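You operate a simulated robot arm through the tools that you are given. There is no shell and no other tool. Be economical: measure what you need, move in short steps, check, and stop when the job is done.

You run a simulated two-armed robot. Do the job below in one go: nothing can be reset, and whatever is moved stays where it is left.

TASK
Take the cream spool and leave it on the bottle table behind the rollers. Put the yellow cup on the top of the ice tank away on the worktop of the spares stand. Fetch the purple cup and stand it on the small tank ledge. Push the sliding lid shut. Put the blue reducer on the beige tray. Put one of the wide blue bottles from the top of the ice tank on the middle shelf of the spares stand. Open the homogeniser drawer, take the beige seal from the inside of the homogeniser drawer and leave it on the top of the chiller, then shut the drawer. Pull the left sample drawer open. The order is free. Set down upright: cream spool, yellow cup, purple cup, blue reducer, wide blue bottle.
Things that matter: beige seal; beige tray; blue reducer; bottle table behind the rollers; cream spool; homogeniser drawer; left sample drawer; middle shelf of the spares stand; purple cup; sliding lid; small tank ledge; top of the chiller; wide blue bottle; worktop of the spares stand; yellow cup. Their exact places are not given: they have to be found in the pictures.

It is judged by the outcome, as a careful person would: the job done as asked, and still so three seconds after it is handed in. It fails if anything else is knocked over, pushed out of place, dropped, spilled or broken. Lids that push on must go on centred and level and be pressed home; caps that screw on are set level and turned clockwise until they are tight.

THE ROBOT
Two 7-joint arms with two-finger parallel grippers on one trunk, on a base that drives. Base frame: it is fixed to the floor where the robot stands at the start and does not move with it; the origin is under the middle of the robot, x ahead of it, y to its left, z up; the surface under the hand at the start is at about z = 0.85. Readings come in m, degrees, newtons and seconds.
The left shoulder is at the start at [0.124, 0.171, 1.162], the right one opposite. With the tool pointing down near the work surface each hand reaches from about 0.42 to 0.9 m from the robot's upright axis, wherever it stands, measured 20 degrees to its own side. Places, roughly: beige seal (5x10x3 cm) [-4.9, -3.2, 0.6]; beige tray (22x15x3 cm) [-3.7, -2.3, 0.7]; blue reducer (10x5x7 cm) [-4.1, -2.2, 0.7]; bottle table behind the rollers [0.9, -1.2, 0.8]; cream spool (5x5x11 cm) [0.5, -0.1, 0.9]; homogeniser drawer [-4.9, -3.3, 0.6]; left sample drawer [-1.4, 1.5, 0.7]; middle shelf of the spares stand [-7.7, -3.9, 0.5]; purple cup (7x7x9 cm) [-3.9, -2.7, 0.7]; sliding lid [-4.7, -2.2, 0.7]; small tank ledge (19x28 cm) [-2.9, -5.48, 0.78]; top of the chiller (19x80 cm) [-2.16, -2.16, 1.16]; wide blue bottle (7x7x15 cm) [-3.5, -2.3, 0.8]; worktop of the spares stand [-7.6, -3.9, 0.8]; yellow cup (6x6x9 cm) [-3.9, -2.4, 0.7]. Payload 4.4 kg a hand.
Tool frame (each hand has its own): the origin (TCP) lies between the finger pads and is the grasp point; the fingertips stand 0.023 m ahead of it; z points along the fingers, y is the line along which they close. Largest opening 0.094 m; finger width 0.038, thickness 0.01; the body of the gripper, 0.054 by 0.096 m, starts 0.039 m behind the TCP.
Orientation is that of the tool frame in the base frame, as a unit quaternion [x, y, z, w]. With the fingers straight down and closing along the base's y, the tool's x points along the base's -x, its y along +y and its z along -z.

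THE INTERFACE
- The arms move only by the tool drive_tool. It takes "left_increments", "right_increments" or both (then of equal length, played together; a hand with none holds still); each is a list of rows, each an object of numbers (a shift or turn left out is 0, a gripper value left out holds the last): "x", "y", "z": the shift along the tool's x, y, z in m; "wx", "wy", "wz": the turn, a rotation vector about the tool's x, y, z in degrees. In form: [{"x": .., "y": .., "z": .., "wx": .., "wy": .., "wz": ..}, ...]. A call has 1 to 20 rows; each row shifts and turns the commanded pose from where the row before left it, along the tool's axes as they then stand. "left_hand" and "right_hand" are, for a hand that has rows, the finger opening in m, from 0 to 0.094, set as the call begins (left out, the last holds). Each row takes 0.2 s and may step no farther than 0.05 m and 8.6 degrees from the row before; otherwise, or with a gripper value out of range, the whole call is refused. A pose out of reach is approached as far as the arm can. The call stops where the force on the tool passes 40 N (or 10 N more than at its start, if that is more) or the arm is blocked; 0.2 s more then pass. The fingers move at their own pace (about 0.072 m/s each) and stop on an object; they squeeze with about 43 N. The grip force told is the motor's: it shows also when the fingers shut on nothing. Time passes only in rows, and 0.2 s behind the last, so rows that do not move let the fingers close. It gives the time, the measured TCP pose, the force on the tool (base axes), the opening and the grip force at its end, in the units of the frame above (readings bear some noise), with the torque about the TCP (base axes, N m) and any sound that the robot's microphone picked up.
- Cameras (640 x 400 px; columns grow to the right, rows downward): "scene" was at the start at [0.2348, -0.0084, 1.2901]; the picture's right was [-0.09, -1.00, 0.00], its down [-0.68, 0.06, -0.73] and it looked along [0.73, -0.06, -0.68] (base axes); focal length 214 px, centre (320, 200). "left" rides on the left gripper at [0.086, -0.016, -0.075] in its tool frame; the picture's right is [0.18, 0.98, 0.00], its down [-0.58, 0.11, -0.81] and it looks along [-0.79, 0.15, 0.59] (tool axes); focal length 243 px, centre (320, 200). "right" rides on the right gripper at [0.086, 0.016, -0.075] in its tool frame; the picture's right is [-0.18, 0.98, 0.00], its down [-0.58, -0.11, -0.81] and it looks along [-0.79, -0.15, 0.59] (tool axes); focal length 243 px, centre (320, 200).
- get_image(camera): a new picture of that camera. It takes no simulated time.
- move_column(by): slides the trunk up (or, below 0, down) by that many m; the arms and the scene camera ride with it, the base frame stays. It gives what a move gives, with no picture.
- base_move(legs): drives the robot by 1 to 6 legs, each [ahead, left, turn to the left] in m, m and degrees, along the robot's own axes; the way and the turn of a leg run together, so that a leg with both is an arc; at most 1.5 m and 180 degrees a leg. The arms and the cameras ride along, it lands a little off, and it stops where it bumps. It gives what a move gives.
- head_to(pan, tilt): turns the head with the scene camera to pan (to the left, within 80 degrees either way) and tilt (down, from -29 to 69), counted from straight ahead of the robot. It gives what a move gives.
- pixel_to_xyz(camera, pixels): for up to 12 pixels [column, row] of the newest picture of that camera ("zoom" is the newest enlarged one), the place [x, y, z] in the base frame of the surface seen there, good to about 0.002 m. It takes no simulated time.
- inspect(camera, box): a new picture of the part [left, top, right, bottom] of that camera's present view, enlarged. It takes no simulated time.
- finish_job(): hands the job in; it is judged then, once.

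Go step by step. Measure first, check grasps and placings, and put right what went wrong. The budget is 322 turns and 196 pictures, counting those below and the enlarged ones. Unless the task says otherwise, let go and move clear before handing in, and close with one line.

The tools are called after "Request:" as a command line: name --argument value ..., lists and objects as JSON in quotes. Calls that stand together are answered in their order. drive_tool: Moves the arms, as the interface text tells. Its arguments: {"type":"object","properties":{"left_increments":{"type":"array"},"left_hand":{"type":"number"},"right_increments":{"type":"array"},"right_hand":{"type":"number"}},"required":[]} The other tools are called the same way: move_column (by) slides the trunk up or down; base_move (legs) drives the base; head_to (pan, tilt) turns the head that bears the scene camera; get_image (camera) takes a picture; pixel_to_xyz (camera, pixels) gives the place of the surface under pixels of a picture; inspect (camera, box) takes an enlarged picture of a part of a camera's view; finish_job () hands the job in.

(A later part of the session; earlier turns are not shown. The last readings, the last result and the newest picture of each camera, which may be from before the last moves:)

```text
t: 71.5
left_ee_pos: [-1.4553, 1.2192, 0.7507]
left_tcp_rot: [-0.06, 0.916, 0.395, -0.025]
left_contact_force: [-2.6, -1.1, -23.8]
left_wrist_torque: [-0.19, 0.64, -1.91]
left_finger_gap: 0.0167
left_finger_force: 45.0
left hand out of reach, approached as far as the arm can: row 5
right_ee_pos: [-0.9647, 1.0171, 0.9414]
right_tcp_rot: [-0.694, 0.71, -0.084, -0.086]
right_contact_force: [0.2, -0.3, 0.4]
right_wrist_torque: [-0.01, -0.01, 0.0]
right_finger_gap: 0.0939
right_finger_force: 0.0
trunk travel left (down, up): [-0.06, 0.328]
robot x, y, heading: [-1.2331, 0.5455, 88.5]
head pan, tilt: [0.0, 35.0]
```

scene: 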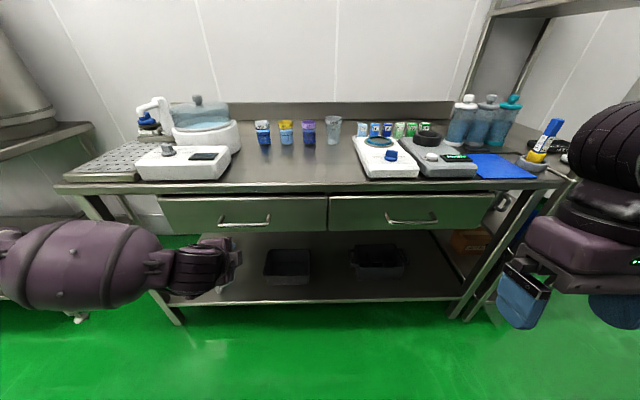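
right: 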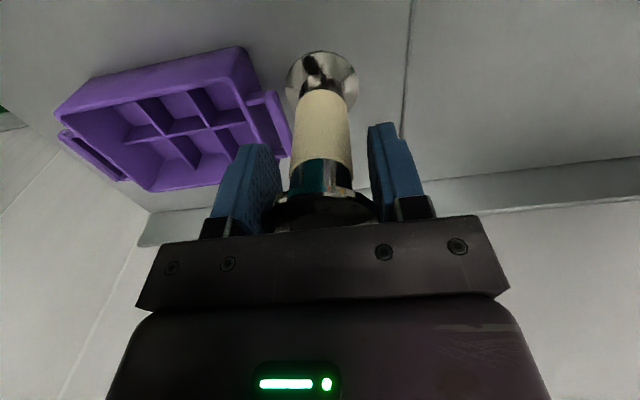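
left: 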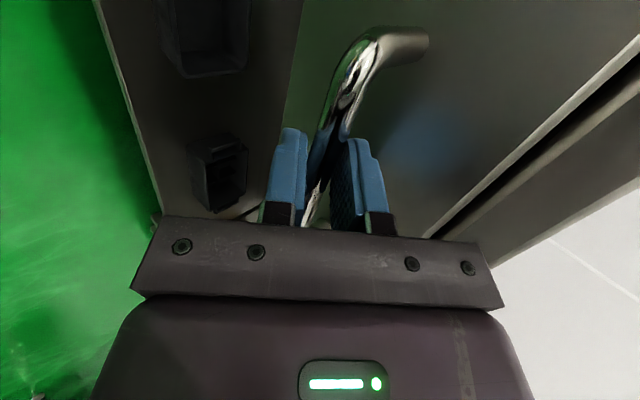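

The drawer came 0.147 out. I'll pull farther by driving the base backwards.

Request:
base_move --legs '[[-0.12, 0, 0]]'

Request:
get_image --camera "scene"

```text
t: 72.8
left_ee_pos: [-1.4553, 1.1011, 0.7531]
left_tcp_rot: [-0.06, 0.917, 0.394, -0.023]
left_contact_force: [16.5, -0.3, -31.2]
left_wrist_torque: [-0.23, 0.82, -1.59]
left_finger_gap: 0.0167
left_finger_force: 45.1
right_ee_pos: [-0.9658, 0.899, 0.9396]
right_tcp_rot: [-0.694, 0.71, -0.085, -0.087]
right_contact_force: [-0.7, 0.0, -0.2]
right_wrist_torque: [-0.02, -0.02, 0.0]
right_finger_gap: 0.094
right_finger_force: 0.1
trunk travel left (down, up): [-0.06, 0.328]
robot x, y, heading: [-1.2383, 0.4267, 88.7]
head pan, tilt: [0.0, 35.0]
```

```text
167 pictures are left
```

scene: 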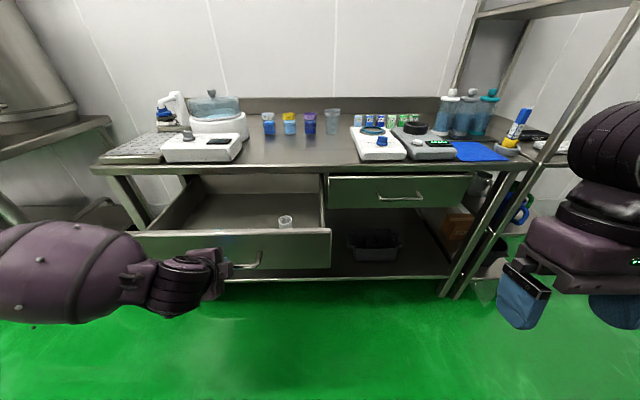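

It is 0.265 m open. I'll pull a little farther to be sure.

Request:
base_move --legs '[[-0.06, 0, 0]]'

```text
t: 73.6
left_ee_pos: [-1.4569, 1.0855, 0.7601]
left_tcp_rot: [-0.061, 0.911, 0.407, -0.023]
left_contact_force: [0.6, 0.0, -0.5]
left_wrist_torque: [0.04, -0.01, -0.02]
left_finger_gap: 0.0
left_finger_force: 42.9
right_ee_pos: [-0.9665, 0.8741, 0.943]
right_tcp_rot: [-0.694, 0.71, -0.083, -0.085]
right_contact_force: [-0.6, -0.2, 0.5]
right_wrist_torque: [0.0, 0.0, 0.01]
right_finger_gap: 0.0941
right_finger_force: 0.0
trunk travel left (down, up): [-0.06, 0.328]
robot x, y, heading: [-1.2365, 0.404, 88.6]
head pan, tilt: [0.0, 35.0]
stopped in leg 1: the force on the tool passed its limit at 94 N (the readings are from after the stop); the commanded pose is now the measured one
```

The drawer reached its stop and the fingers slipped off the handle. I'll draw the hand away and check the drawer.

Request:
drive_tool --left_increments '[{"z": -0.04}, {"z": -0.04}, {"z": -0.04}, {}]' --left_hand 0.03

Request:
base_move --legs '[[-0.25, 0, 0]]'

Request:
get_image --camera "scene"

```text
t: 74.6
left_ee_pos: [-1.4517, 1.0282, 0.8145]
left_tcp_rot: [-0.061, 0.912, 0.406, -0.023]
left_contact_force: [0.3, 0.1, -0.5]
left_wrist_torque: [0.0, -0.01, 0.01]
left_finger_gap: 0.0302
left_finger_force: 0.1
left hand out of reach, approached as far as the arm can: row 3
right_ee_pos: [-0.9663, 0.875, 0.9414]
right_tcp_rot: [-0.693, 0.711, -0.084, -0.086]
right_contact_force: [0.4, 0.6, 0.8]
right_wrist_torque: [0.05, -0.01, -0.03]
right_finger_gap: 0.0939
right_finger_force: 0.1
trunk travel left (down, up): [-0.06, 0.328]
robot x, y, heading: [-1.2384, 0.4105, 88.5]
head pan, tilt: [0.0, 35.0]
```

```text
t: 76.4
left_ee_pos: [-1.4561, 0.7852, 0.8147]
left_tcp_rot: [-0.061, 0.911, 0.407, -0.023]
left_contact_force: [0.1, 0.4, 0.1]
left_wrist_torque: [-0.02, 0.0, -0.02]
left_finger_gap: 0.0301
left_finger_force: 0.0
right_ee_pos: [-0.9716, 0.6316, 0.9419]
right_tcp_rot: [-0.694, 0.71, -0.083, -0.085]
right_contact_force: [0.1, -0.5, -0.7]
right_wrist_torque: [0.02, -0.04, 0.03]
right_finger_gap: 0.0941
right_finger_force: 0.0
trunk travel left (down, up): [-0.06, 0.328]
robot x, y, heading: [-1.2431, 0.1638, 88.7]
head pan, tilt: [0.0, 35.0]
```

```text
166 pictures are left
```

scene: 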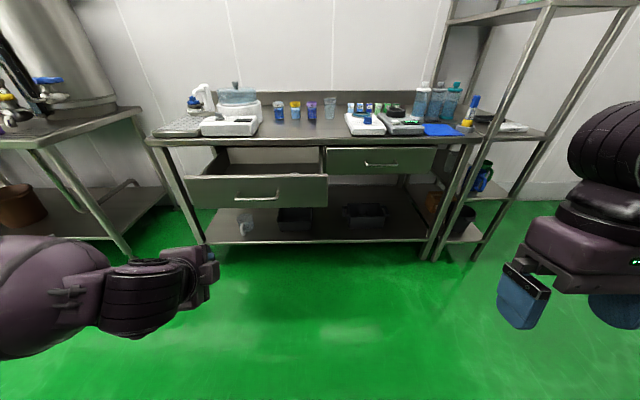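

The drawer stands open. I'll raise the trunk back and see how the arms respond before travelling.

Request:
move_column --by 0.115

Request:
head_to --pan 75 --tilt 18

Request:
get_image --camera "scene"

```text
t: 77.9
left_ee_pos: [-1.4566, 0.7865, 0.9273]
left_tcp_rot: [-0.06, 0.912, 0.405, -0.023]
left_contact_force: [0.0, -0.3, -0.5]
left_wrist_torque: [-0.05, -0.01, 0.0]
left_finger_gap: 0.0301
left_finger_force: 0.1
right_ee_pos: [-0.9729, 0.6342, 1.0554]
right_tcp_rot: [-0.694, 0.71, -0.083, -0.087]
right_contact_force: [-0.2, -0.2, -0.6]
right_wrist_torque: [-0.02, 0.02, -0.05]
right_finger_gap: 0.0936
right_finger_force: 0.1
trunk travel left (down, up): [-0.175, 0.213]
robot x, y, heading: [-1.2433, 0.1628, 88.6]
head pan, tilt: [0.0, 35.0]
```

```text
t: 79.3
left_ee_pos: [-1.4574, 0.7857, 0.9284]
left_tcp_rot: [-0.061, 0.911, 0.407, -0.024]
left_contact_force: [1.0, -0.9, 0.6]
left_wrist_torque: [-0.03, -0.02, 0.0]
left_finger_gap: 0.0302
left_finger_force: 0.0
right_ee_pos: [-0.9722, 0.6331, 1.0567]
right_tcp_rot: [-0.695, 0.709, -0.083, -0.085]
right_contact_force: [0.5, 0.0, 0.4]
right_wrist_torque: [0.0, 0.0, 0.01]
right_finger_gap: 0.0939
right_finger_force: 0.0
trunk travel left (down, up): [-0.175, 0.213]
robot x, y, heading: [-1.2433, 0.163, 88.8]
head pan, tilt: [75.0, 18.0]
```

```text
165 pictures are left
```

scene: 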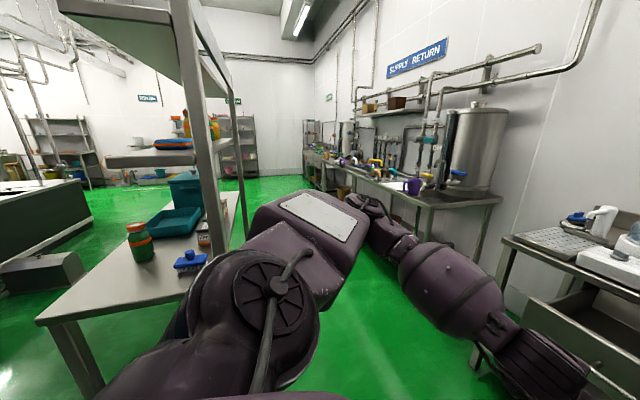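

The trunk rise was a plain lift this time. I'll bring both arms back to a compact, tools-down travel pose.

Request:
drive_tool --left_increments '[{"wx": 3.197, "wy": 2.848, "wz": -6.464}, {"wx": 3.197, "wy": 2.848, "wz": -6.464}, {"wx": 3.197, "wy": 2.848, "wz": -6.464}, {"wx": 3.197, "wy": 2.848, "wz": -6.464}, {"wx": 3.197, "wy": 2.848, "wz": -6.464}, {"wx": 3.197, "wy": 2.848, "wz": -6.464}, {"wx": 3.197, "wy": 2.848, "wz": -6.464}, {"wx": 3.197, "wy": 2.848, "wz": -6.464}, {"wx": 3.197, "wy": 2.848, "wz": -6.464}, {"wx": 3.197, "wy": 2.848, "wz": -6.464}, {"wx": 3.197, "wy": 2.848, "wz": -6.464}, {"wx": 3.197, "wy": 2.848, "wz": -6.464}, {"x": 0.03, "y": -0.018, "z": -0.025}, {"x": 0.03, "y": -0.018, "z": -0.025}, {"x": 0.03, "y": -0.018, "z": -0.025}, {"x": 0.03, "y": -0.018, "z": -0.025}, {"x": 0.03, "y": -0.018, "z": -0.025}, {"x": 0.03, "y": -0.018, "z": -0.025}]' --right_increments '[{"wy": -6.85}, {"wy": -6.85}, {"z": -0.035}, {"z": -0.035}, {}, {}, {}, {}, {}, {}, {}, {}, {}, {}, {}, {}, {}, {}]' --left_hand 0.094

Request:
base_move --legs '[[-0.9, -0.35, 0], [0, 0, 115]]'

Request:
head_to --pan 0 --tilt 18

Request:
get_image --camera "scene"

```text
t: 83.1
left_ee_pos: [-1.3478, 0.6019, 1.0787]
left_tcp_rot: [0.708, -0.706, -0.006, -0.004]
left_contact_force: [-0.3, 0.4, 0.5]
left_wrist_torque: [0.05, 0.01, -0.01]
left_finger_gap: 0.0941
left_finger_force: 0.1
right_ee_pos: [-0.9703, 0.6319, 1.1263]
right_tcp_rot: [-0.699, 0.715, 0.001, -0.001]
right_contact_force: [0.5, 0.2, 0.0]
right_wrist_torque: [0.0, 0.0, -0.01]
right_finger_gap: 0.094
right_finger_force: 0.1
trunk travel left (down, up): [-0.175, 0.213]
robot x, y, heading: [-1.2452, 0.1618, 89.1]
head pan, tilt: [75.0, 18.0]
```

```text
t: 92.9
left_ee_pos: [-1.2777, -1.0133, 1.0777]
left_tcp_rot: [0.976, 0.218, -0.006, 0.002]
left_contact_force: [0.1, 0.1, 0.0]
left_wrist_torque: [0.0, -0.02, -0.05]
left_finger_gap: 0.0941
left_finger_force: 0.1
right_ee_pos: [-1.463, -0.6848, 1.1277]
right_tcp_rot: [0.979, 0.204, 0.001, 0.0]
right_contact_force: [0.3, -0.3, -0.5]
right_wrist_torque: [0.03, -0.01, 0.0]
right_finger_gap: 0.094
right_finger_force: 0.1
trunk travel left (down, up): [-0.175, 0.213]
robot x, y, heading: [-0.9253, -0.7346, -156.3]
head pan, tilt: [75.0, 18.0]
```

```text
t: 94.4
left_ee_pos: [-1.2767, -1.013, 1.0778]
left_tcp_rot: [0.976, 0.218, -0.007, 0.002]
left_contact_force: [0.6, 0.3, -0.2]
left_wrist_torque: [-0.01, 0.01, 0.03]
left_finger_gap: 0.0939
left_finger_force: 0.1
right_ee_pos: [-1.4644, -0.6842, 1.1269]
right_tcp_rot: [0.979, 0.203, 0.0, 0.001]
right_contact_force: [0.3, 0.0, 0.6]
right_wrist_torque: [0.0, 0.0, -0.03]
right_finger_gap: 0.0938
right_finger_force: 0.2
trunk travel left (down, up): [-0.175, 0.213]
robot x, y, heading: [-0.9224, -0.7343, -156.4]
head pan, tilt: [0.0, 18.0]
```

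```text
164 pictures are left
```

scene: 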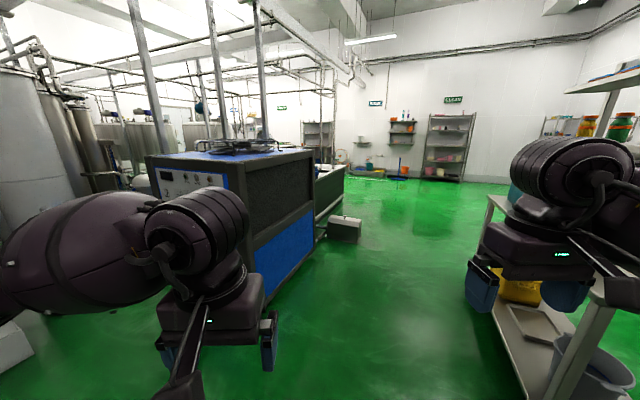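

A dark cabinet (the chiller, control panel facing me) stands at (230,200), with an aisle to its right. Measuring the layout.

Request:
pixel_to_xyz --camera "scene" --pixels '[[150, 157], [270, 158], [315, 160], [250, 148], [262, 300], [315, 245], [345, 165], [340, 200], [345, 230], [490, 200], [530, 395], [100, 320]]'

Request:
inspect --camera "scene" --box '[140, 90, 480, 300]'

```text
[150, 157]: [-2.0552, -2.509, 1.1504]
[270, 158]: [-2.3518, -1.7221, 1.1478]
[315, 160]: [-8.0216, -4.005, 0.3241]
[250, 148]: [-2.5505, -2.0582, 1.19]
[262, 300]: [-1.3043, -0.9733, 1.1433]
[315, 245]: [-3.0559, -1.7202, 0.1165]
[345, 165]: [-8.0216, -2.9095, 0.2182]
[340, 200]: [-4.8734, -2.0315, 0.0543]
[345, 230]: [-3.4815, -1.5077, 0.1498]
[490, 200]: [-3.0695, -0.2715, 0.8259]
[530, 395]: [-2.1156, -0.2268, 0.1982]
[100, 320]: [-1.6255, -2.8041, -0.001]
```

```text
1.88 times, centred on (310, 195) of scene
```

zoom: 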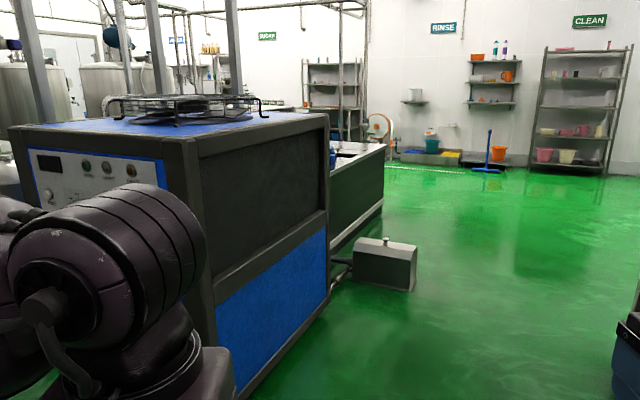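

The chiller spans x -2.05 to -3.05, y -1.72 to -2.5, and the ice tank lies west of it. I'll drive west up the aisle at y ≈ -0.85 and turn to face the tank.

Request:
base_move --legs '[[0, 0, -23.6], [1.5, 0.1, 0], [1.4, 0, 0], [0, 0, 90]]'

Request:
head_to --pan 0 --tilt 30

Request:
get_image --camera "scene"

```text
refused: leg 2 is longer than a leg can be; nothing moved
```

```text
t: 95.2
left_ee_pos: [-1.2782, -1.0142, 1.0782]
left_tcp_rot: [0.976, 0.217, -0.006, 0.001]
left_contact_force: [-0.1, 0.1, 0.0]
left_wrist_torque: [0.03, 0.0, -0.02]
left_finger_gap: 0.0938
left_finger_force: 0.1
right_ee_pos: [-1.4649, -0.685, 1.1274]
right_tcp_rot: [0.979, 0.203, 0.0, 0.0]
right_contact_force: [-0.1, -0.3, 0.5]
right_wrist_torque: [0.0, 0.0, 0.0]
right_finger_gap: 0.094
right_finger_force: 0.1
trunk travel left (down, up): [-0.175, 0.213]
robot x, y, heading: [-0.9232, -0.7314, -156.7]
head pan, tilt: [0.0, 30.0]
```

```text
162 pictures are left
```

scene: 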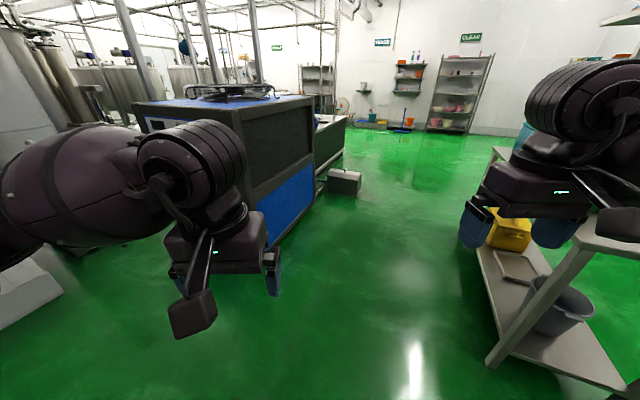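

The leg was 4 mm too long. I'll repeat with shorter legs.

Request:
base_move --legs '[[0, 0, -23.3], [1.45, 0.1, 0], [1.45, 0, 0], [0, 0, 90]]'

Request:
get_image --camera "scene"

```text
t: 114.2
left_ee_pos: [-3.6782, -1.2211, 1.0782]
left_tcp_rot: [0.688, 0.726, -0.004, 0.005]
left_contact_force: [-0.1, 0.8, -0.2]
left_wrist_torque: [0.02, 0.02, 0.0]
left_finger_gap: 0.094
left_finger_force: 0.1
right_ee_pos: [-4.0535, -1.2727, 1.1248]
right_tcp_rot: [0.697, 0.717, 0.0, 0.0]
right_contact_force: [-0.5, 0.0, -0.3]
right_wrist_torque: [0.01, 0.02, -0.01]
right_finger_gap: 0.0939
right_finger_force: 0.0
trunk travel left (down, up): [-0.175, 0.213]
robot x, y, heading: [-3.804, -0.7857, -88.2]
head pan, tilt: [0.0, 30.0]
```

```text
161 pictures are left
```

scene: 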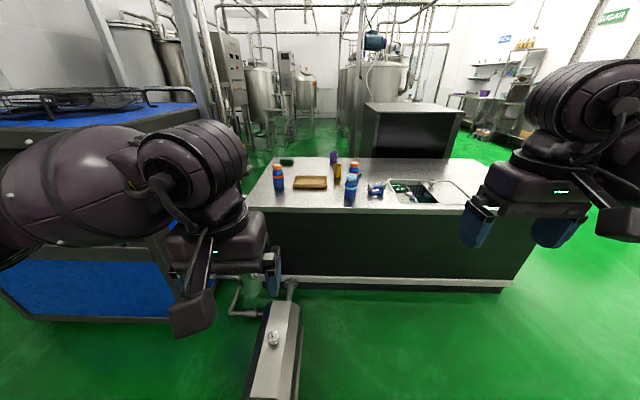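

Request:
inspect --camera "scene" --box '[240, 130, 500, 230]'

Request:
pixel_to_xyz --camera "scene" --pixels '[[250, 205], [340, 207], [460, 207], [365, 105], [430, 108], [275, 330], [300, 310], [270, 390], [515, 285], [300, 280], [275, 300], [480, 180]]'

```text
2.46 times, centred on (370, 180) of scene
```

zoom: 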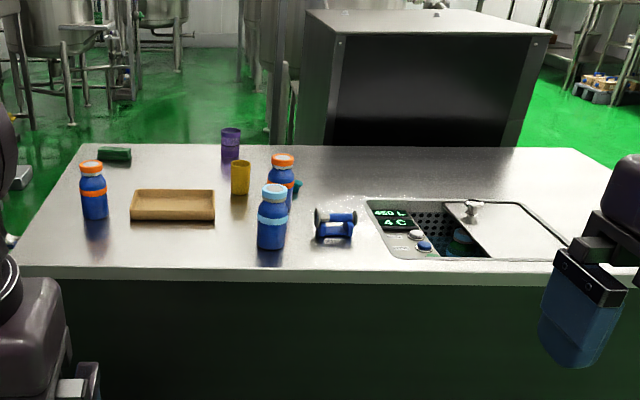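

```text
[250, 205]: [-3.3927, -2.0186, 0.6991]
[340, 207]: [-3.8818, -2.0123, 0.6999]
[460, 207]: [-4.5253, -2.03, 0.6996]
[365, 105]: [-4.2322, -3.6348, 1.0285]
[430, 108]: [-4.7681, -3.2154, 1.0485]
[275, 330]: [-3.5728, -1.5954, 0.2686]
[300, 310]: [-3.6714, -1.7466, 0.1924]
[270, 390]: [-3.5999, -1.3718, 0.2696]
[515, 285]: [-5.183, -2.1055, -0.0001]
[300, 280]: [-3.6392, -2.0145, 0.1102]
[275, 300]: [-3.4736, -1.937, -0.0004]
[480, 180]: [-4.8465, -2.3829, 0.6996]
```

Items on the tank: bottles at (95,190), (283,175), (272,215); tray (173,205); yellow cup (240,178); purple cup (230,145); reducer (336,223); sliding lid (510,230). Measuring them in the zoom.

Request:
pixel_to_xyz --camera "zoom" --pixels '[[93, 200], [283, 180], [272, 230], [172, 200], [240, 182], [230, 148], [336, 215], [473, 210], [115, 155], [300, 150], [418, 240], [510, 235]]'

Request:
pixel_to_xyz --camera "zoom" --pixels '[[82, 145], [572, 150], [335, 60], [500, 60], [310, 20], [545, 40], [323, 220], [349, 217], [330, 234], [350, 234], [213, 215], [140, 218]]'

```text
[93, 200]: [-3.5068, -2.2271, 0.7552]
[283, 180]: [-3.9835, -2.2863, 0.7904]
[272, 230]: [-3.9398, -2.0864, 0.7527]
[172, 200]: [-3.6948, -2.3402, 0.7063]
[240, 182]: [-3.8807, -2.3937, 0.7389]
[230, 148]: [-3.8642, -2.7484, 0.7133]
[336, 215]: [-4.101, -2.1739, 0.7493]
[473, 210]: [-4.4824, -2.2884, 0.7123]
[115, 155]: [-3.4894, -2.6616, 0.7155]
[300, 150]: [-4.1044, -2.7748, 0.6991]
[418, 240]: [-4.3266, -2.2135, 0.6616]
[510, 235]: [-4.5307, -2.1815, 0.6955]
```

```text
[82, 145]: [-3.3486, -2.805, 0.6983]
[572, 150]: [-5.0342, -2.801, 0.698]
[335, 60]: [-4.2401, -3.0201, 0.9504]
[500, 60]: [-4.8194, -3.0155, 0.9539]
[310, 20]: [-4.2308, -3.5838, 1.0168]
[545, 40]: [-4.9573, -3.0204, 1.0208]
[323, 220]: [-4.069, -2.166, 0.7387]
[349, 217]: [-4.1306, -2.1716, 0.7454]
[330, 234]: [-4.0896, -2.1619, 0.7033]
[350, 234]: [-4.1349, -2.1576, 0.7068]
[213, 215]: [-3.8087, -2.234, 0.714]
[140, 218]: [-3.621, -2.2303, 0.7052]
```

The tank top spans x -3.35 to -5.03, y -2.02 to -2.80 at z 0.70, and the homogeniser's west face is at x ≈ -4.96. I'll drive close to the tank's north side, west of the pump box, for the reducer and lid.

Request:
base_move --legs '[[0, -0.36, -1.8], [0.68, 0, 0]]'

Request:
head_to --pan 0 --tilt 45

Request:
get_image --camera "scene"

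```text
t: 121.3
left_ee_pos: [-4.0597, -1.9103, 1.0779]
left_tcp_rot: [0.699, 0.715, -0.006, 0.005]
left_contact_force: [-0.1, 0.1, -1.1]
left_wrist_torque: [0.02, -0.02, 0.02]
left_finger_gap: 0.0942
left_finger_force: 0.2
right_ee_pos: [-4.4361, -1.9486, 1.1259]
right_tcp_rot: [0.709, 0.705, 0.0, -0.001]
right_contact_force: [-0.6, -0.5, -0.7]
right_wrist_torque: [0.04, 0.01, 0.02]
right_finger_gap: 0.094
right_finger_force: 0.1
trunk travel left (down, up): [-0.175, 0.213]
robot x, y, heading: [-4.1687, -1.4696, -90.5]
head pan, tilt: [0.0, 30.0]
```

```text
t: 122.1
left_ee_pos: [-4.059, -1.91, 1.0777]
left_tcp_rot: [0.698, 0.716, -0.005, 0.005]
left_contact_force: [0.6, 0.1, 0.6]
left_wrist_torque: [0.02, 0.01, 0.01]
left_finger_gap: 0.0941
left_finger_force: 0.0
right_ee_pos: [-4.4365, -1.9473, 1.1264]
right_tcp_rot: [0.709, 0.705, 0.0, 0.0]
right_contact_force: [1.0, 0.8, -0.4]
right_wrist_torque: [0.01, -0.01, -0.04]
right_finger_gap: 0.0938
right_finger_force: 0.1
trunk travel left (down, up): [-0.175, 0.213]
robot x, y, heading: [-4.1709, -1.472, -90.2]
head pan, tilt: [0.0, 45.0]
```

```text
159 pictures are left
```

scene: 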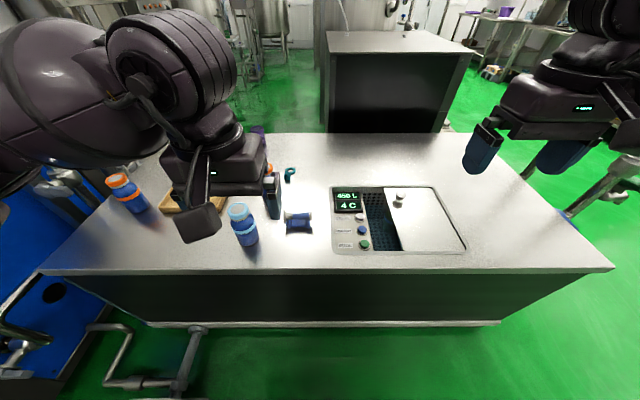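

The lid panel with its knob at (400,197) needs to slide left (+x) over the perforated opening at (378,220). Zooming in to measure.

Request:
inspect --camera "scene" --box '[270, 170, 490, 270]'

```text
2.91 times, centred on (380, 220) of scene
```

zoom: 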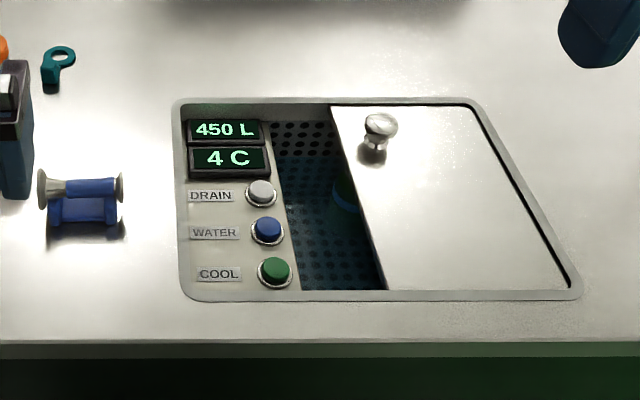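

Request:
pixel_to_xyz --camera "zoom" --pixels '[[380, 125], [378, 145], [374, 156], [335, 110], [385, 285], [470, 110], [568, 285], [272, 125], [298, 288], [84, 185], [45, 190], [120, 190]]'

Request:
pixel_to_xyz --camera "zoom" --pixels '[[366, 123], [395, 123], [360, 200], [266, 228], [258, 190], [275, 268], [268, 160], [84, 205], [60, 215], [105, 215], [60, 55], [330, 200]]'

```text
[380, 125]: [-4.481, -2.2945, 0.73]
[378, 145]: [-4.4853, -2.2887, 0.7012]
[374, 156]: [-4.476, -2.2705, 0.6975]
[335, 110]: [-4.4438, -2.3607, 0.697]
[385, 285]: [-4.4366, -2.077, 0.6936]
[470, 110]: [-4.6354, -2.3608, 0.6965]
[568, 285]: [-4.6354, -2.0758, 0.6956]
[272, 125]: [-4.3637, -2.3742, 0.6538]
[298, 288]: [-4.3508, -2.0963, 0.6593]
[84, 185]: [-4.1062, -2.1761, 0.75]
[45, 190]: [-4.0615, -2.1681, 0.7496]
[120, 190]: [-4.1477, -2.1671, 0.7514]
```

```text
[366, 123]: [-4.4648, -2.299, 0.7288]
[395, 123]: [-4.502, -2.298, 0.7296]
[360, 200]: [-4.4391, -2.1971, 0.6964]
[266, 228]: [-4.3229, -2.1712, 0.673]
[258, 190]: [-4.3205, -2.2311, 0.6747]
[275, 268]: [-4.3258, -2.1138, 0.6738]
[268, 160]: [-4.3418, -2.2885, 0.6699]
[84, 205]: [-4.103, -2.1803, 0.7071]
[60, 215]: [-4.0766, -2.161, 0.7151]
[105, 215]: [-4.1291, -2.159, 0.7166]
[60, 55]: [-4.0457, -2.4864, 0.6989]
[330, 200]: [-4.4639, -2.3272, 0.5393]
```

The knob is at (-4.483, -2.297), top z 0.73; the lid needs about 0.09 m of travel toward +x. I'll bring the right hand above it.

Request:
drive_tool --right_increments '[{"x": -0.0437, "y": -0.0055}, {"x": -0.0437, "y": -0.0055}, {"x": -0.0437, "y": -0.0055}, {"x": -0.0437, "y": -0.0055}, {"x": -0.0437, "y": -0.0055}, {"x": -0.0437, "y": -0.0055}, {"x": -0.0437, "y": -0.0055}, {"x": -0.0437, "y": -0.0055}, {"z": 0.0437}, {"z": 0.0437}, {"z": 0.0437}, {"z": 0.0437}, {"z": 0.0437}, {"z": 0.0437}, {"z": 0.0437}, {}]' --right_hand 0.07

Request:
get_image --camera "right"

```text
t: 125.5
left_ee_pos: [-4.0594, -1.9099, 1.078]
left_tcp_rot: [0.699, 0.715, -0.005, 0.006]
left_contact_force: [0.0, -0.1, -0.3]
left_wrist_torque: [-0.01, 0.0, 0.04]
left_finger_gap: 0.0941
left_finger_force: 0.2
right_ee_pos: [-4.4817, -2.2971, 0.8183]
right_tcp_rot: [0.709, 0.705, 0.001, 0.001]
right_contact_force: [0.8, 1.0, 0.0]
right_wrist_torque: [-0.03, 0.01, -0.01]
right_finger_gap: 0.0701
right_finger_force: 0.0
trunk travel left (down, up): [-0.175, 0.213]
robot x, y, heading: [-4.1737, -1.4709, -90.2]
head pan, tilt: [0.0, 45.0]
```

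```text
157 pictures are left
```

right: 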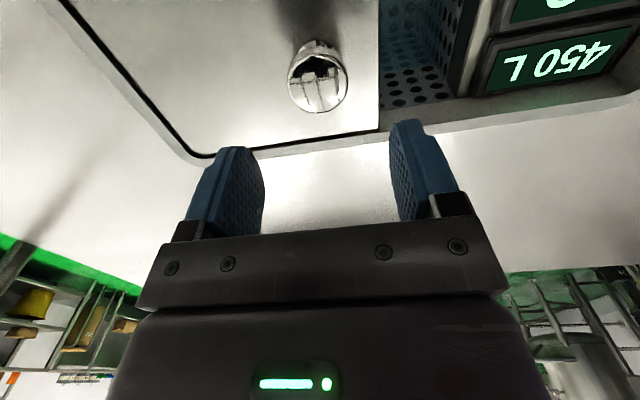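

Well centred on the knob. I'll go down, grip it and slide toward +x.

Request:
drive_tool --right_increments '[{"z": 0.04}, {"z": 0.04}, {}]'

Request:
drive_tool --right_increments '[{}, {}, {}, {"y": 0.015}, {"y": 0.015}, {"y": 0.015}, {"y": 0.015}, {"y": 0.01}, {}]' --right_hand 0.0

Request:
get_image --camera "scene"

```text
t: 126.3
left_ee_pos: [-4.058, -1.9099, 1.0776]
left_tcp_rot: [0.699, 0.715, -0.005, 0.006]
left_contact_force: [-0.1, -0.2, -0.5]
left_wrist_torque: [0.03, 0.01, -0.08]
left_finger_gap: 0.094
left_finger_force: 0.1
right_ee_pos: [-4.4945, -2.2914, 0.7698]
right_tcp_rot: [0.709, 0.706, 0.0, 0.0]
right_contact_force: [-0.5, 0.4, -0.5]
right_wrist_torque: [0.03, -0.04, 0.01]
right_finger_gap: 0.0701
right_finger_force: 0.0
right hand out of reach, approached as far as the arm can: row 2
trunk travel left (down, up): [-0.175, 0.213]
robot x, y, heading: [-4.1732, -1.4714, -90.2]
head pan, tilt: [0.0, 45.0]
```

```text
t: 128.3
left_ee_pos: [-4.0599, -1.9106, 1.0773]
left_tcp_rot: [0.699, 0.715, -0.005, 0.005]
left_contact_force: [0.1, -0.4, -0.1]
left_wrist_torque: [-0.03, 0.01, -0.01]
left_finger_gap: 0.094
left_finger_force: 0.1
right_ee_pos: [-4.4245, -2.2897, 0.7681]
right_tcp_rot: [0.708, 0.706, 0.0, 0.0]
right_contact_force: [1.0, -0.2, -0.1]
right_wrist_torque: [0.03, -0.04, -0.03]
right_finger_gap: 0.0
right_finger_force: 42.4
trunk travel left (down, up): [-0.175, 0.213]
robot x, y, heading: [-4.1704, -1.4713, -90.3]
head pan, tilt: [0.0, 45.0]
```

```text
156 pictures are left
```

scene: 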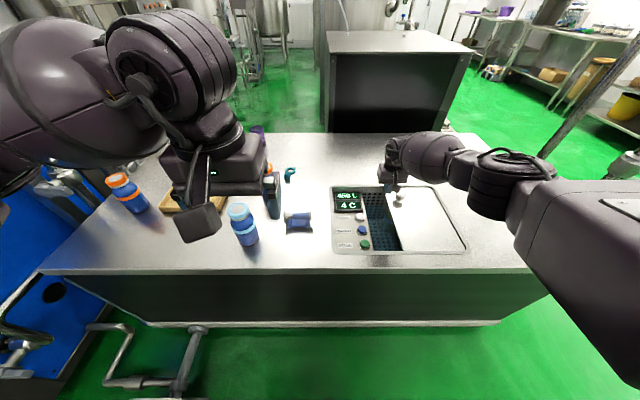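

The last centimetres were out of reach. I'll lift the hand a little, drive 0.12 m closer and retry.

Request:
drive_tool --right_increments '[{"z": -0.03}, {"x": 0.04, "y": -0.02}, {"x": 0.04, "y": -0.02}, {"x": 0.04, "y": -0.019}, {}]' --right_hand 0.07

Request:
base_move --legs '[[0.12, 0, 0]]'

Request:
get_image --camera "right"

```text
t: 129.5
left_ee_pos: [-4.0598, -1.911, 1.0772]
left_tcp_rot: [0.699, 0.715, -0.004, 0.005]
left_contact_force: [-0.6, -0.1, 0.9]
left_wrist_torque: [-0.02, 0.01, 0.0]
left_finger_gap: 0.0942
left_finger_force: 0.1
right_ee_pos: [-4.4803, -2.1695, 0.7972]
right_tcp_rot: [0.709, 0.705, 0.0, 0.0]
right_contact_force: [0.2, -0.5, 0.0]
right_wrist_torque: [0.0, -0.03, 0.0]
right_finger_gap: 0.0699
right_finger_force: 0.1
trunk travel left (down, up): [-0.175, 0.213]
robot x, y, heading: [-4.1724, -1.4755, -90.5]
head pan, tilt: [0.0, 45.0]
```

```text
t: 130.7
left_ee_pos: [-4.062, -2.0313, 1.0769]
left_tcp_rot: [0.701, 0.713, -0.004, 0.003]
left_contact_force: [0.7, -0.4, -0.5]
left_wrist_torque: [0.0, 0.02, -0.04]
left_finger_gap: 0.094
left_finger_force: 0.0
right_ee_pos: [-4.4851, -2.2894, 0.797]
right_tcp_rot: [0.71, 0.704, 0.0, 0.0]
right_contact_force: [-0.6, -0.7, 0.5]
right_wrist_torque: [-0.02, -0.01, 0.01]
right_finger_gap: 0.07
right_finger_force: 0.1
trunk travel left (down, up): [-0.175, 0.213]
robot x, y, heading: [-4.1708, -1.5952, -90.5]
head pan, tilt: [0.0, 45.0]
```

```text
155 pictures are left
```

right: 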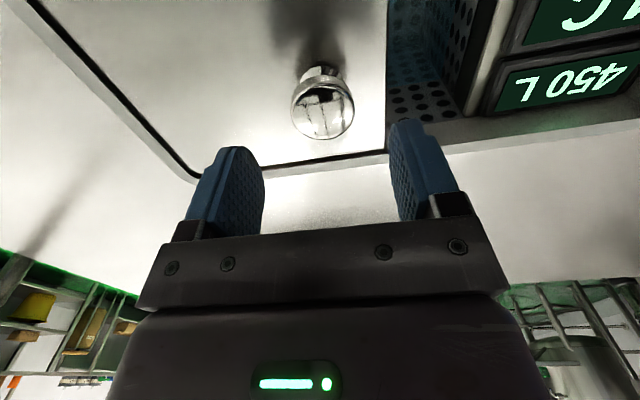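

The hand is over the knob again. Going down 0.06 (with a small -y correction) and gripping.

Request:
drive_tool --right_increments '[{"x": -0.007, "z": 0.03}, {"z": 0.03}, {}]'

Request:
drive_tool --right_increments '[{}, {}, {}, {}]' --right_hand 0.0

```text
t: 131.5
left_ee_pos: [-4.0604, -2.0313, 1.0771]
left_tcp_rot: [0.7, 0.714, -0.005, 0.005]
left_contact_force: [-0.5, 0.3, 0.1]
left_wrist_torque: [0.01, -0.01, -0.01]
left_finger_gap: 0.094
left_finger_force: 0.0
right_ee_pos: [-4.482, -2.2987, 0.7374]
right_tcp_rot: [0.71, 0.704, 0.001, 0.0]
right_contact_force: [0.1, 0.4, -0.3]
right_wrist_torque: [0.02, -0.04, 0.01]
right_finger_gap: 0.07
right_finger_force: 0.1
trunk travel left (down, up): [-0.175, 0.213]
robot x, y, heading: [-4.1747, -1.5939, -90.5]
head pan, tilt: [0.0, 45.0]
```

```text
t: 132.5
left_ee_pos: [-4.0618, -2.0316, 1.0786]
left_tcp_rot: [0.701, 0.713, -0.006, 0.005]
left_contact_force: [-0.4, 0.3, -0.4]
left_wrist_torque: [0.03, 0.01, 0.0]
left_finger_gap: 0.094
left_finger_force: 0.0
right_ee_pos: [-4.4834, -2.2989, 0.7365]
right_tcp_rot: [0.711, 0.704, 0.0, 0.0]
right_contact_force: [-3.5, -0.5, -1.9]
right_wrist_torque: [-0.49, 0.43, -0.43]
right_finger_gap: 0.044
right_finger_force: 45.1
trunk travel left (down, up): [-0.175, 0.213]
robot x, y, heading: [-4.1697, -1.594, -90.7]
head pan, tilt: [0.0, 45.0]
```

Knob gripped. Sliding the lid toward +x.

Request:
drive_tool --right_increments '[{"y": 0.015}, {"y": 0.015}, {"y": 0.015}, {"y": 0.015}, {"y": 0.01}, {"y": 0.005}, {"y": 0.005}, {}]'

Request:
inspect --camera "scene" --box '[260, 120, 500, 270]'

```text
t: 134.3
left_ee_pos: [-4.0635, -2.0322, 1.0777]
left_tcp_rot: [0.701, 0.713, -0.005, 0.005]
left_contact_force: [-0.4, 0.1, -0.7]
left_wrist_torque: [0.03, 0.04, 0.01]
left_finger_gap: 0.0939
left_finger_force: 0.0
right_ee_pos: [-4.403, -2.2992, 0.7375]
right_tcp_rot: [0.71, 0.704, 0.0, 0.002]
right_contact_force: [-2.7, -10.4, -0.3]
right_wrist_torque: [-1.36, 0.05, -0.09]
right_finger_gap: 0.0436
right_finger_force: 45.0
trunk travel left (down, up): [-0.175, 0.213]
robot x, y, heading: [-4.1771, -1.5917, -90.6]
head pan, tilt: [0.0, 45.0]
```

```text
2.67 times, centred on (380, 195) of scene
```

zoom: 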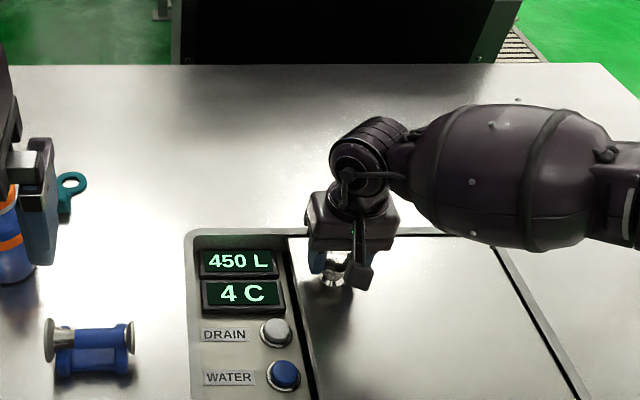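

A thin gap remains at (297,330). I'll push on in small steps until it stops.

Request:
drive_tool --right_increments '[{"y": 0.004}, {"y": 0.004}, {"y": 0.003}, {"y": 0.003}, {}]'

Request:
inspect --camera "scene" --box '[300, 170, 480, 270]'

```text
t: 135.5
left_ee_pos: [-4.0618, -2.0336, 1.0769]
left_tcp_rot: [0.701, 0.713, -0.004, 0.004]
left_contact_force: [-0.9, -0.3, 0.0]
left_wrist_torque: [-0.01, 0.01, 0.04]
left_finger_gap: 0.0941
left_finger_force: 0.0
right_ee_pos: [-4.3893, -2.2981, 0.7363]
right_tcp_rot: [0.71, 0.704, 0.001, 0.0]
right_contact_force: [-2.5, -28.8, 0.0]
right_wrist_torque: [-0.5, 0.12, 0.0]
right_finger_gap: 0.0438
right_finger_force: 45.2
trunk travel left (down, up): [-0.175, 0.213]
robot x, y, heading: [-4.1707, -1.5931, -90.5]
head pan, tilt: [0.0, 45.0]
```

```text
3.56 times, centred on (390, 220) of scene
```

zoom: 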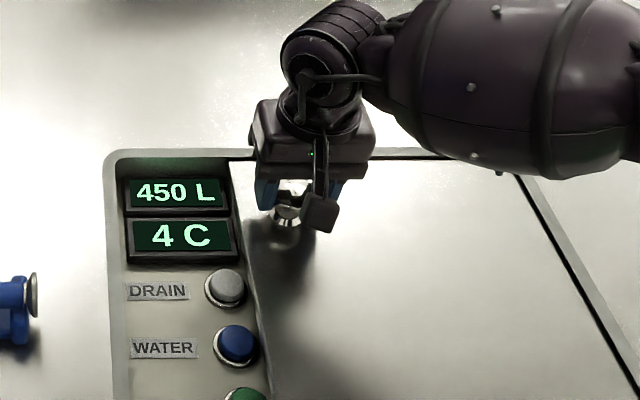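

Nearly shut; I'll press a few millimetres more to feel for the stop.

Request:
drive_tool --right_increments '[{"y": 0.003, "x": -0.002}, {"y": 0.003}, {"y": 0.003}, {"y": 0.003}, {}]'

Request:
inspect --camera "scene" --box '[300, 170, 480, 270]'

```text
t: 136.7
left_ee_pos: [-4.0628, -2.0319, 1.0782]
left_tcp_rot: [0.701, 0.713, -0.005, 0.005]
left_contact_force: [-0.4, 0.0, 0.0]
left_wrist_torque: [0.0, -0.02, -0.01]
left_finger_gap: 0.0942
left_finger_force: 0.1
right_ee_pos: [-4.3788, -2.2984, 0.7366]
right_tcp_rot: [0.71, 0.704, 0.001, 0.0]
right_contact_force: [-2.1, -9.1, 9.1]
right_wrist_torque: [1.11, 0.11, -0.11]
right_finger_gap: 0.0438
right_finger_force: 45.0
trunk travel left (down, up): [-0.175, 0.213]
robot x, y, heading: [-4.1723, -1.5916, -90.5]
head pan, tilt: [0.0, 45.0]
```

```text
3.56 times, centred on (390, 220) of scene
```

zoom: 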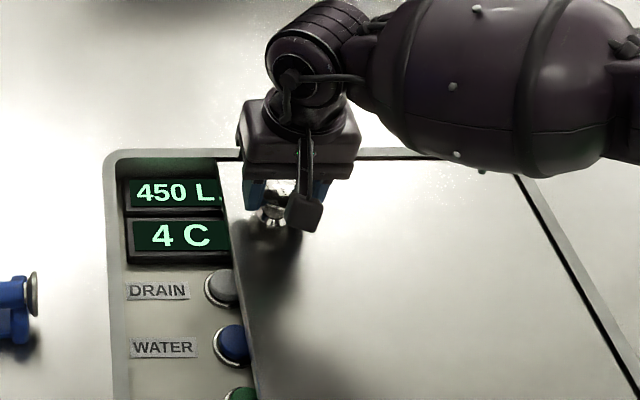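

The lid has covered the well's opening, but no stop has been felt (only -2 N along x). I'll continue gently until it stops.

Request:
drive_tool --right_increments '[{"y": 0.004}, {"y": 0.004}, {"y": 0.004}, {"y": 0.004}, {}]'

Request:
inspect --camera "scene" --box '[300, 170, 480, 270]'

```text
t: 137.9
left_ee_pos: [-4.0616, -2.0316, 1.0795]
left_tcp_rot: [0.701, 0.713, -0.004, 0.005]
left_contact_force: [-0.4, 1.0, -0.2]
left_wrist_torque: [-0.02, -0.03, 0.03]
left_finger_gap: 0.0939
left_finger_force: 0.0
right_ee_pos: [-4.3617, -2.298, 0.7366]
right_tcp_rot: [0.71, 0.704, 0.0, -0.001]
right_contact_force: [-2.2, 9.6, 7.0]
right_wrist_torque: [-0.66, 0.01, -0.24]
right_finger_gap: 0.0435
right_finger_force: 44.3
trunk travel left (down, up): [-0.175, 0.213]
robot x, y, heading: [-4.1712, -1.5924, -90.5]
head pan, tilt: [0.0, 45.0]
```

```text
3.56 times, centred on (390, 220) of scene
```

zoom: 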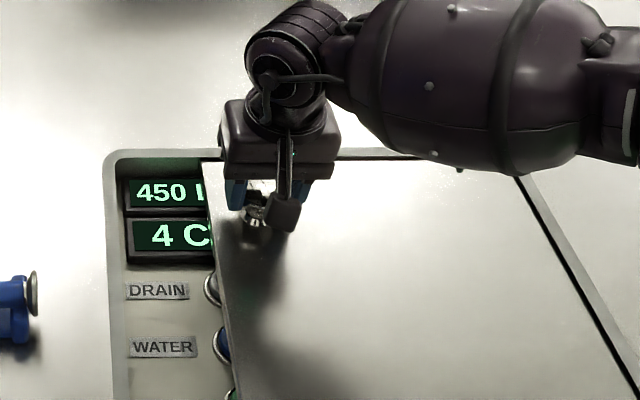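

Still no stop. I'll keep sliding in small steps.

Request:
drive_tool --right_increments '[{"y": 0.005}, {"y": 0.005}, {"y": 0.005}, {"y": 0.005}, {"y": 0.005}, {"y": 0.005}, {}]'

Request:
inspect --camera "scene" --box '[300, 170, 480, 270]'

```text
t: 139.5
left_ee_pos: [-4.062, -2.0318, 1.078]
left_tcp_rot: [0.701, 0.713, -0.005, 0.005]
left_contact_force: [0.4, -0.4, 0.5]
left_wrist_torque: [-0.02, 0.0, 0.0]
left_finger_gap: 0.0935
left_finger_force: 0.1
right_ee_pos: [-4.3337, -2.2976, 0.7362]
right_tcp_rot: [0.71, 0.704, 0.0, -0.001]
right_contact_force: [-0.9, 14.6, -3.2]
right_wrist_torque: [-0.29, 0.25, -0.2]
right_finger_gap: 0.0436
right_finger_force: 44.5
trunk travel left (down, up): [-0.175, 0.213]
robot x, y, heading: [-4.1713, -1.5942, -90.1]
head pan, tilt: [0.0, 45.0]
```

```text
3.56 times, centred on (390, 220) of scene
```

zoom: 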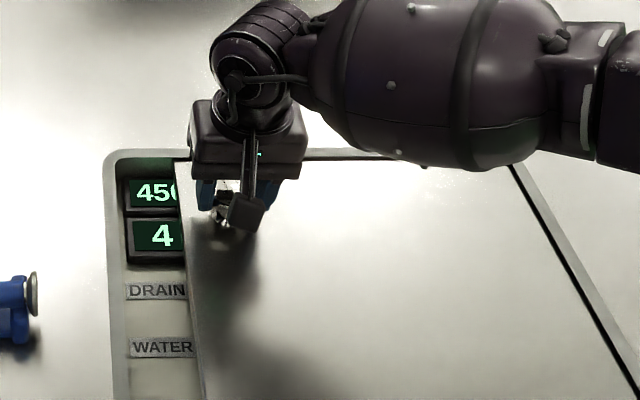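

The lid clears the buttons and runs on toward the recess's rim about 0.04 m away. Continuing to it.

Request:
drive_tool --right_increments '[{"y": 0.005}, {"y": 0.005}, {"y": 0.005}, {"y": 0.005}, {"y": 0.005}, {"y": 0.005}, {"y": 0.005}, {"y": 0.004}, {"y": 0.004}, {"y": 0.004}, {"y": 0.004}, {}]'

Request:
inspect --camera "scene" --box '[300, 170, 480, 270]'

```text
t: 142.1
left_ee_pos: [-4.0615, -2.0311, 1.0778]
left_tcp_rot: [0.701, 0.713, -0.005, 0.005]
left_contact_force: [0.9, 1.1, -0.5]
left_wrist_torque: [0.0, -0.03, 0.0]
left_finger_gap: 0.0942
left_finger_force: 0.0
right_ee_pos: [-4.2822, -2.2989, 0.7367]
right_tcp_rot: [0.71, 0.704, 0.001, 0.001]
right_contact_force: [-2.1, 23.7, -13.0]
right_wrist_torque: [0.09, 0.12, -0.13]
right_finger_gap: 0.0436
right_finger_force: 44.9
trunk travel left (down, up): [-0.175, 0.213]
robot x, y, heading: [-4.1685, -1.5949, -90.6]
head pan, tilt: [0.0, 45.0]
```

```text
3.56 times, centred on (390, 220) of scene
```

zoom: 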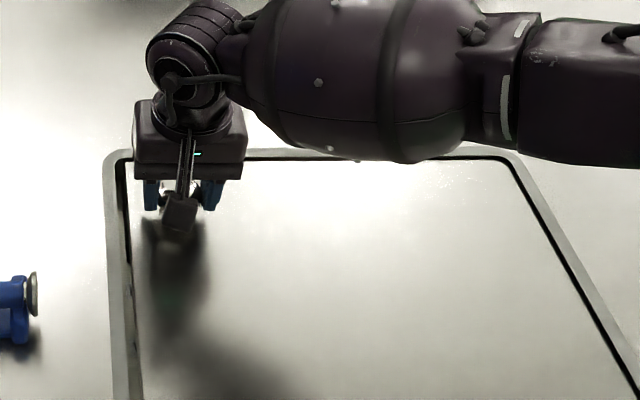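

The lid now nearly meets the left rim. A last few millimetres to the stop.

Request:
drive_tool --right_increments '[{"y": 0.003}, {"y": 0.003}, {"y": 0.003}, {"y": 0.003}, {"y": 0.003}, {"y": 0.003}, {}]'

Request:
inspect --camera "scene" --box '[300, 170, 480, 270]'

```text
t: 143.7
left_ee_pos: [-4.0633, -2.0315, 1.0769]
left_tcp_rot: [0.701, 0.713, -0.005, 0.005]
left_contact_force: [0.0, 0.5, 0.7]
left_wrist_torque: [0.01, -0.01, -0.01]
left_finger_gap: 0.0941
left_finger_force: 0.1
right_ee_pos: [-4.2643, -2.299, 0.7376]
right_tcp_rot: [0.71, 0.704, 0.002, 0.0]
right_contact_force: [-2.4, 20.0, -18.6]
right_wrist_torque: [-0.29, -0.01, 0.03]
right_finger_gap: 0.0435
right_finger_force: 44.8
trunk travel left (down, up): [-0.175, 0.213]
robot x, y, heading: [-4.1722, -1.594, -90.5]
head pan, tilt: [0.0, 45.0]
```

```text
3.56 times, centred on (390, 220) of scene
```

zoom: 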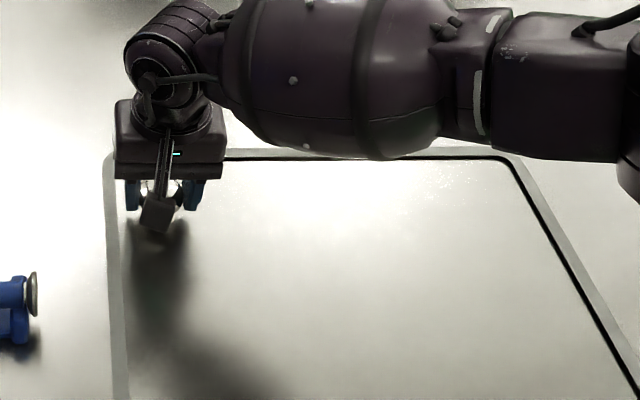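

The left gap has closed. A final nudge should show the stop.

Request:
drive_tool --right_increments '[{"y": 0.003}, {"y": 0.003}, {}]'

```text
t: 144.5
left_ee_pos: [-4.0625, -2.0308, 1.0769]
left_tcp_rot: [0.701, 0.713, -0.005, 0.005]
left_contact_force: [-0.5, -0.2, 0.6]
left_wrist_torque: [0.0, 0.0, 0.02]
left_finger_gap: 0.094
left_finger_force: 0.1
right_ee_pos: [-4.2571, -2.3, 0.7367]
right_tcp_rot: [0.71, 0.704, 0.001, 0.0]
right_contact_force: [-1.0, 18.3, -13.6]
right_wrist_torque: [0.94, 0.1, -0.18]
right_finger_gap: 0.0437
right_finger_force: 44.9
trunk travel left (down, up): [-0.175, 0.213]
robot x, y, heading: [-4.1745, -1.5902, -90.9]
head pan, tilt: [0.0, 45.0]
```

Request:
drive_tool --right_increments '[{"y": 0.003}, {"y": 0.003}, {"y": 0.003}, {}]'

Request:
inspect --camera "scene" --box '[300, 170, 480, 270]'

```text
t: 145.5
left_ee_pos: [-4.0616, -2.03, 1.0777]
left_tcp_rot: [0.701, 0.713, -0.005, 0.005]
left_contact_force: [0.1, 0.2, -0.1]
left_wrist_torque: [0.02, -0.02, -0.02]
left_finger_gap: 0.0943
left_finger_force: 0.2
right_ee_pos: [-4.2468, -2.2987, 0.7366]
right_tcp_rot: [0.709, 0.705, 0.001, 0.001]
right_contact_force: [1.4, 22.5, -5.3]
right_wrist_torque: [0.99, -0.1, 0.03]
right_finger_gap: 0.0437
right_finger_force: 45.0
trunk travel left (down, up): [-0.175, 0.213]
robot x, y, heading: [-4.1744, -1.5943, -90.4]
head pan, tilt: [0.0, 45.0]
```

```text
3.56 times, centred on (390, 220) of scene
```

zoom: 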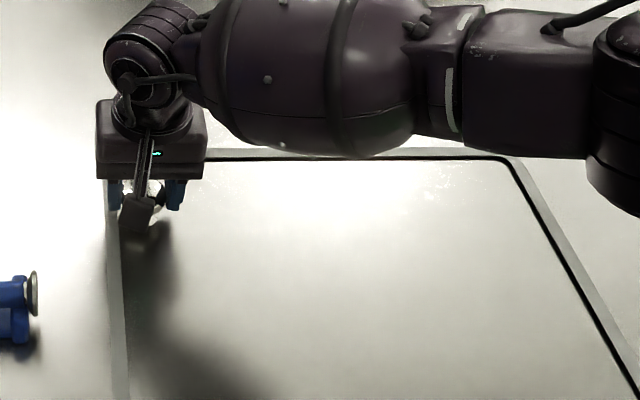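

The knob keeps travelling and now sits at the left rim. I'll let go, rise and look at the whole thing before doing more.

Request:
drive_tool --right_increments '[{}, {}, {}, {"z": -0.04}, {"z": -0.04}, {"z": -0.04}, {"z": -0.04}, {"z": -0.04}, {"y": -0.045}, {"y": -0.045}, {"y": -0.045}, {"y": -0.045}, {"x": 0.04}, {"x": 0.04}, {"x": 0.04}]' --right_hand 0.094

Request:
inspect --camera "scene" --box '[260, 130, 500, 280]'

```text
t: 148.7
left_ee_pos: [-4.0621, -2.0307, 1.0781]
left_tcp_rot: [0.701, 0.713, -0.006, 0.005]
left_contact_force: [-1.2, 0.3, 1.1]
left_wrist_torque: [0.02, 0.04, -0.03]
left_finger_gap: 0.0938
left_finger_force: 0.2
right_ee_pos: [-4.4266, -2.1788, 0.9375]
right_tcp_rot: [0.71, 0.704, -0.001, 0.0]
right_contact_force: [0.1, -0.2, 0.2]
right_wrist_torque: [0.01, 0.01, 0.0]
right_finger_gap: 0.094
right_finger_force: 0.0
trunk travel left (down, up): [-0.175, 0.213]
robot x, y, heading: [-4.1713, -1.5885, -90.5]
head pan, tilt: [0.0, 45.0]
```

```text
2.67 times, centred on (380, 205) of scene
```

zoom: 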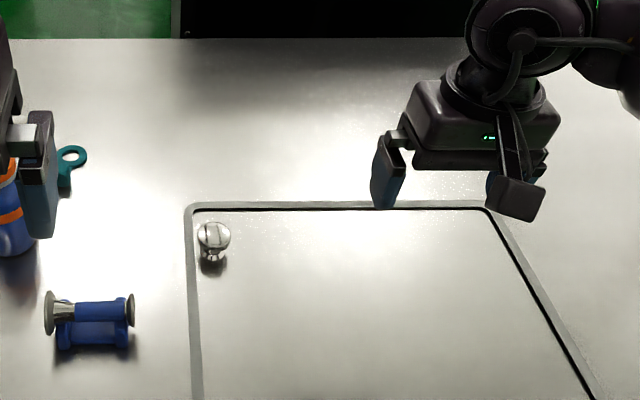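

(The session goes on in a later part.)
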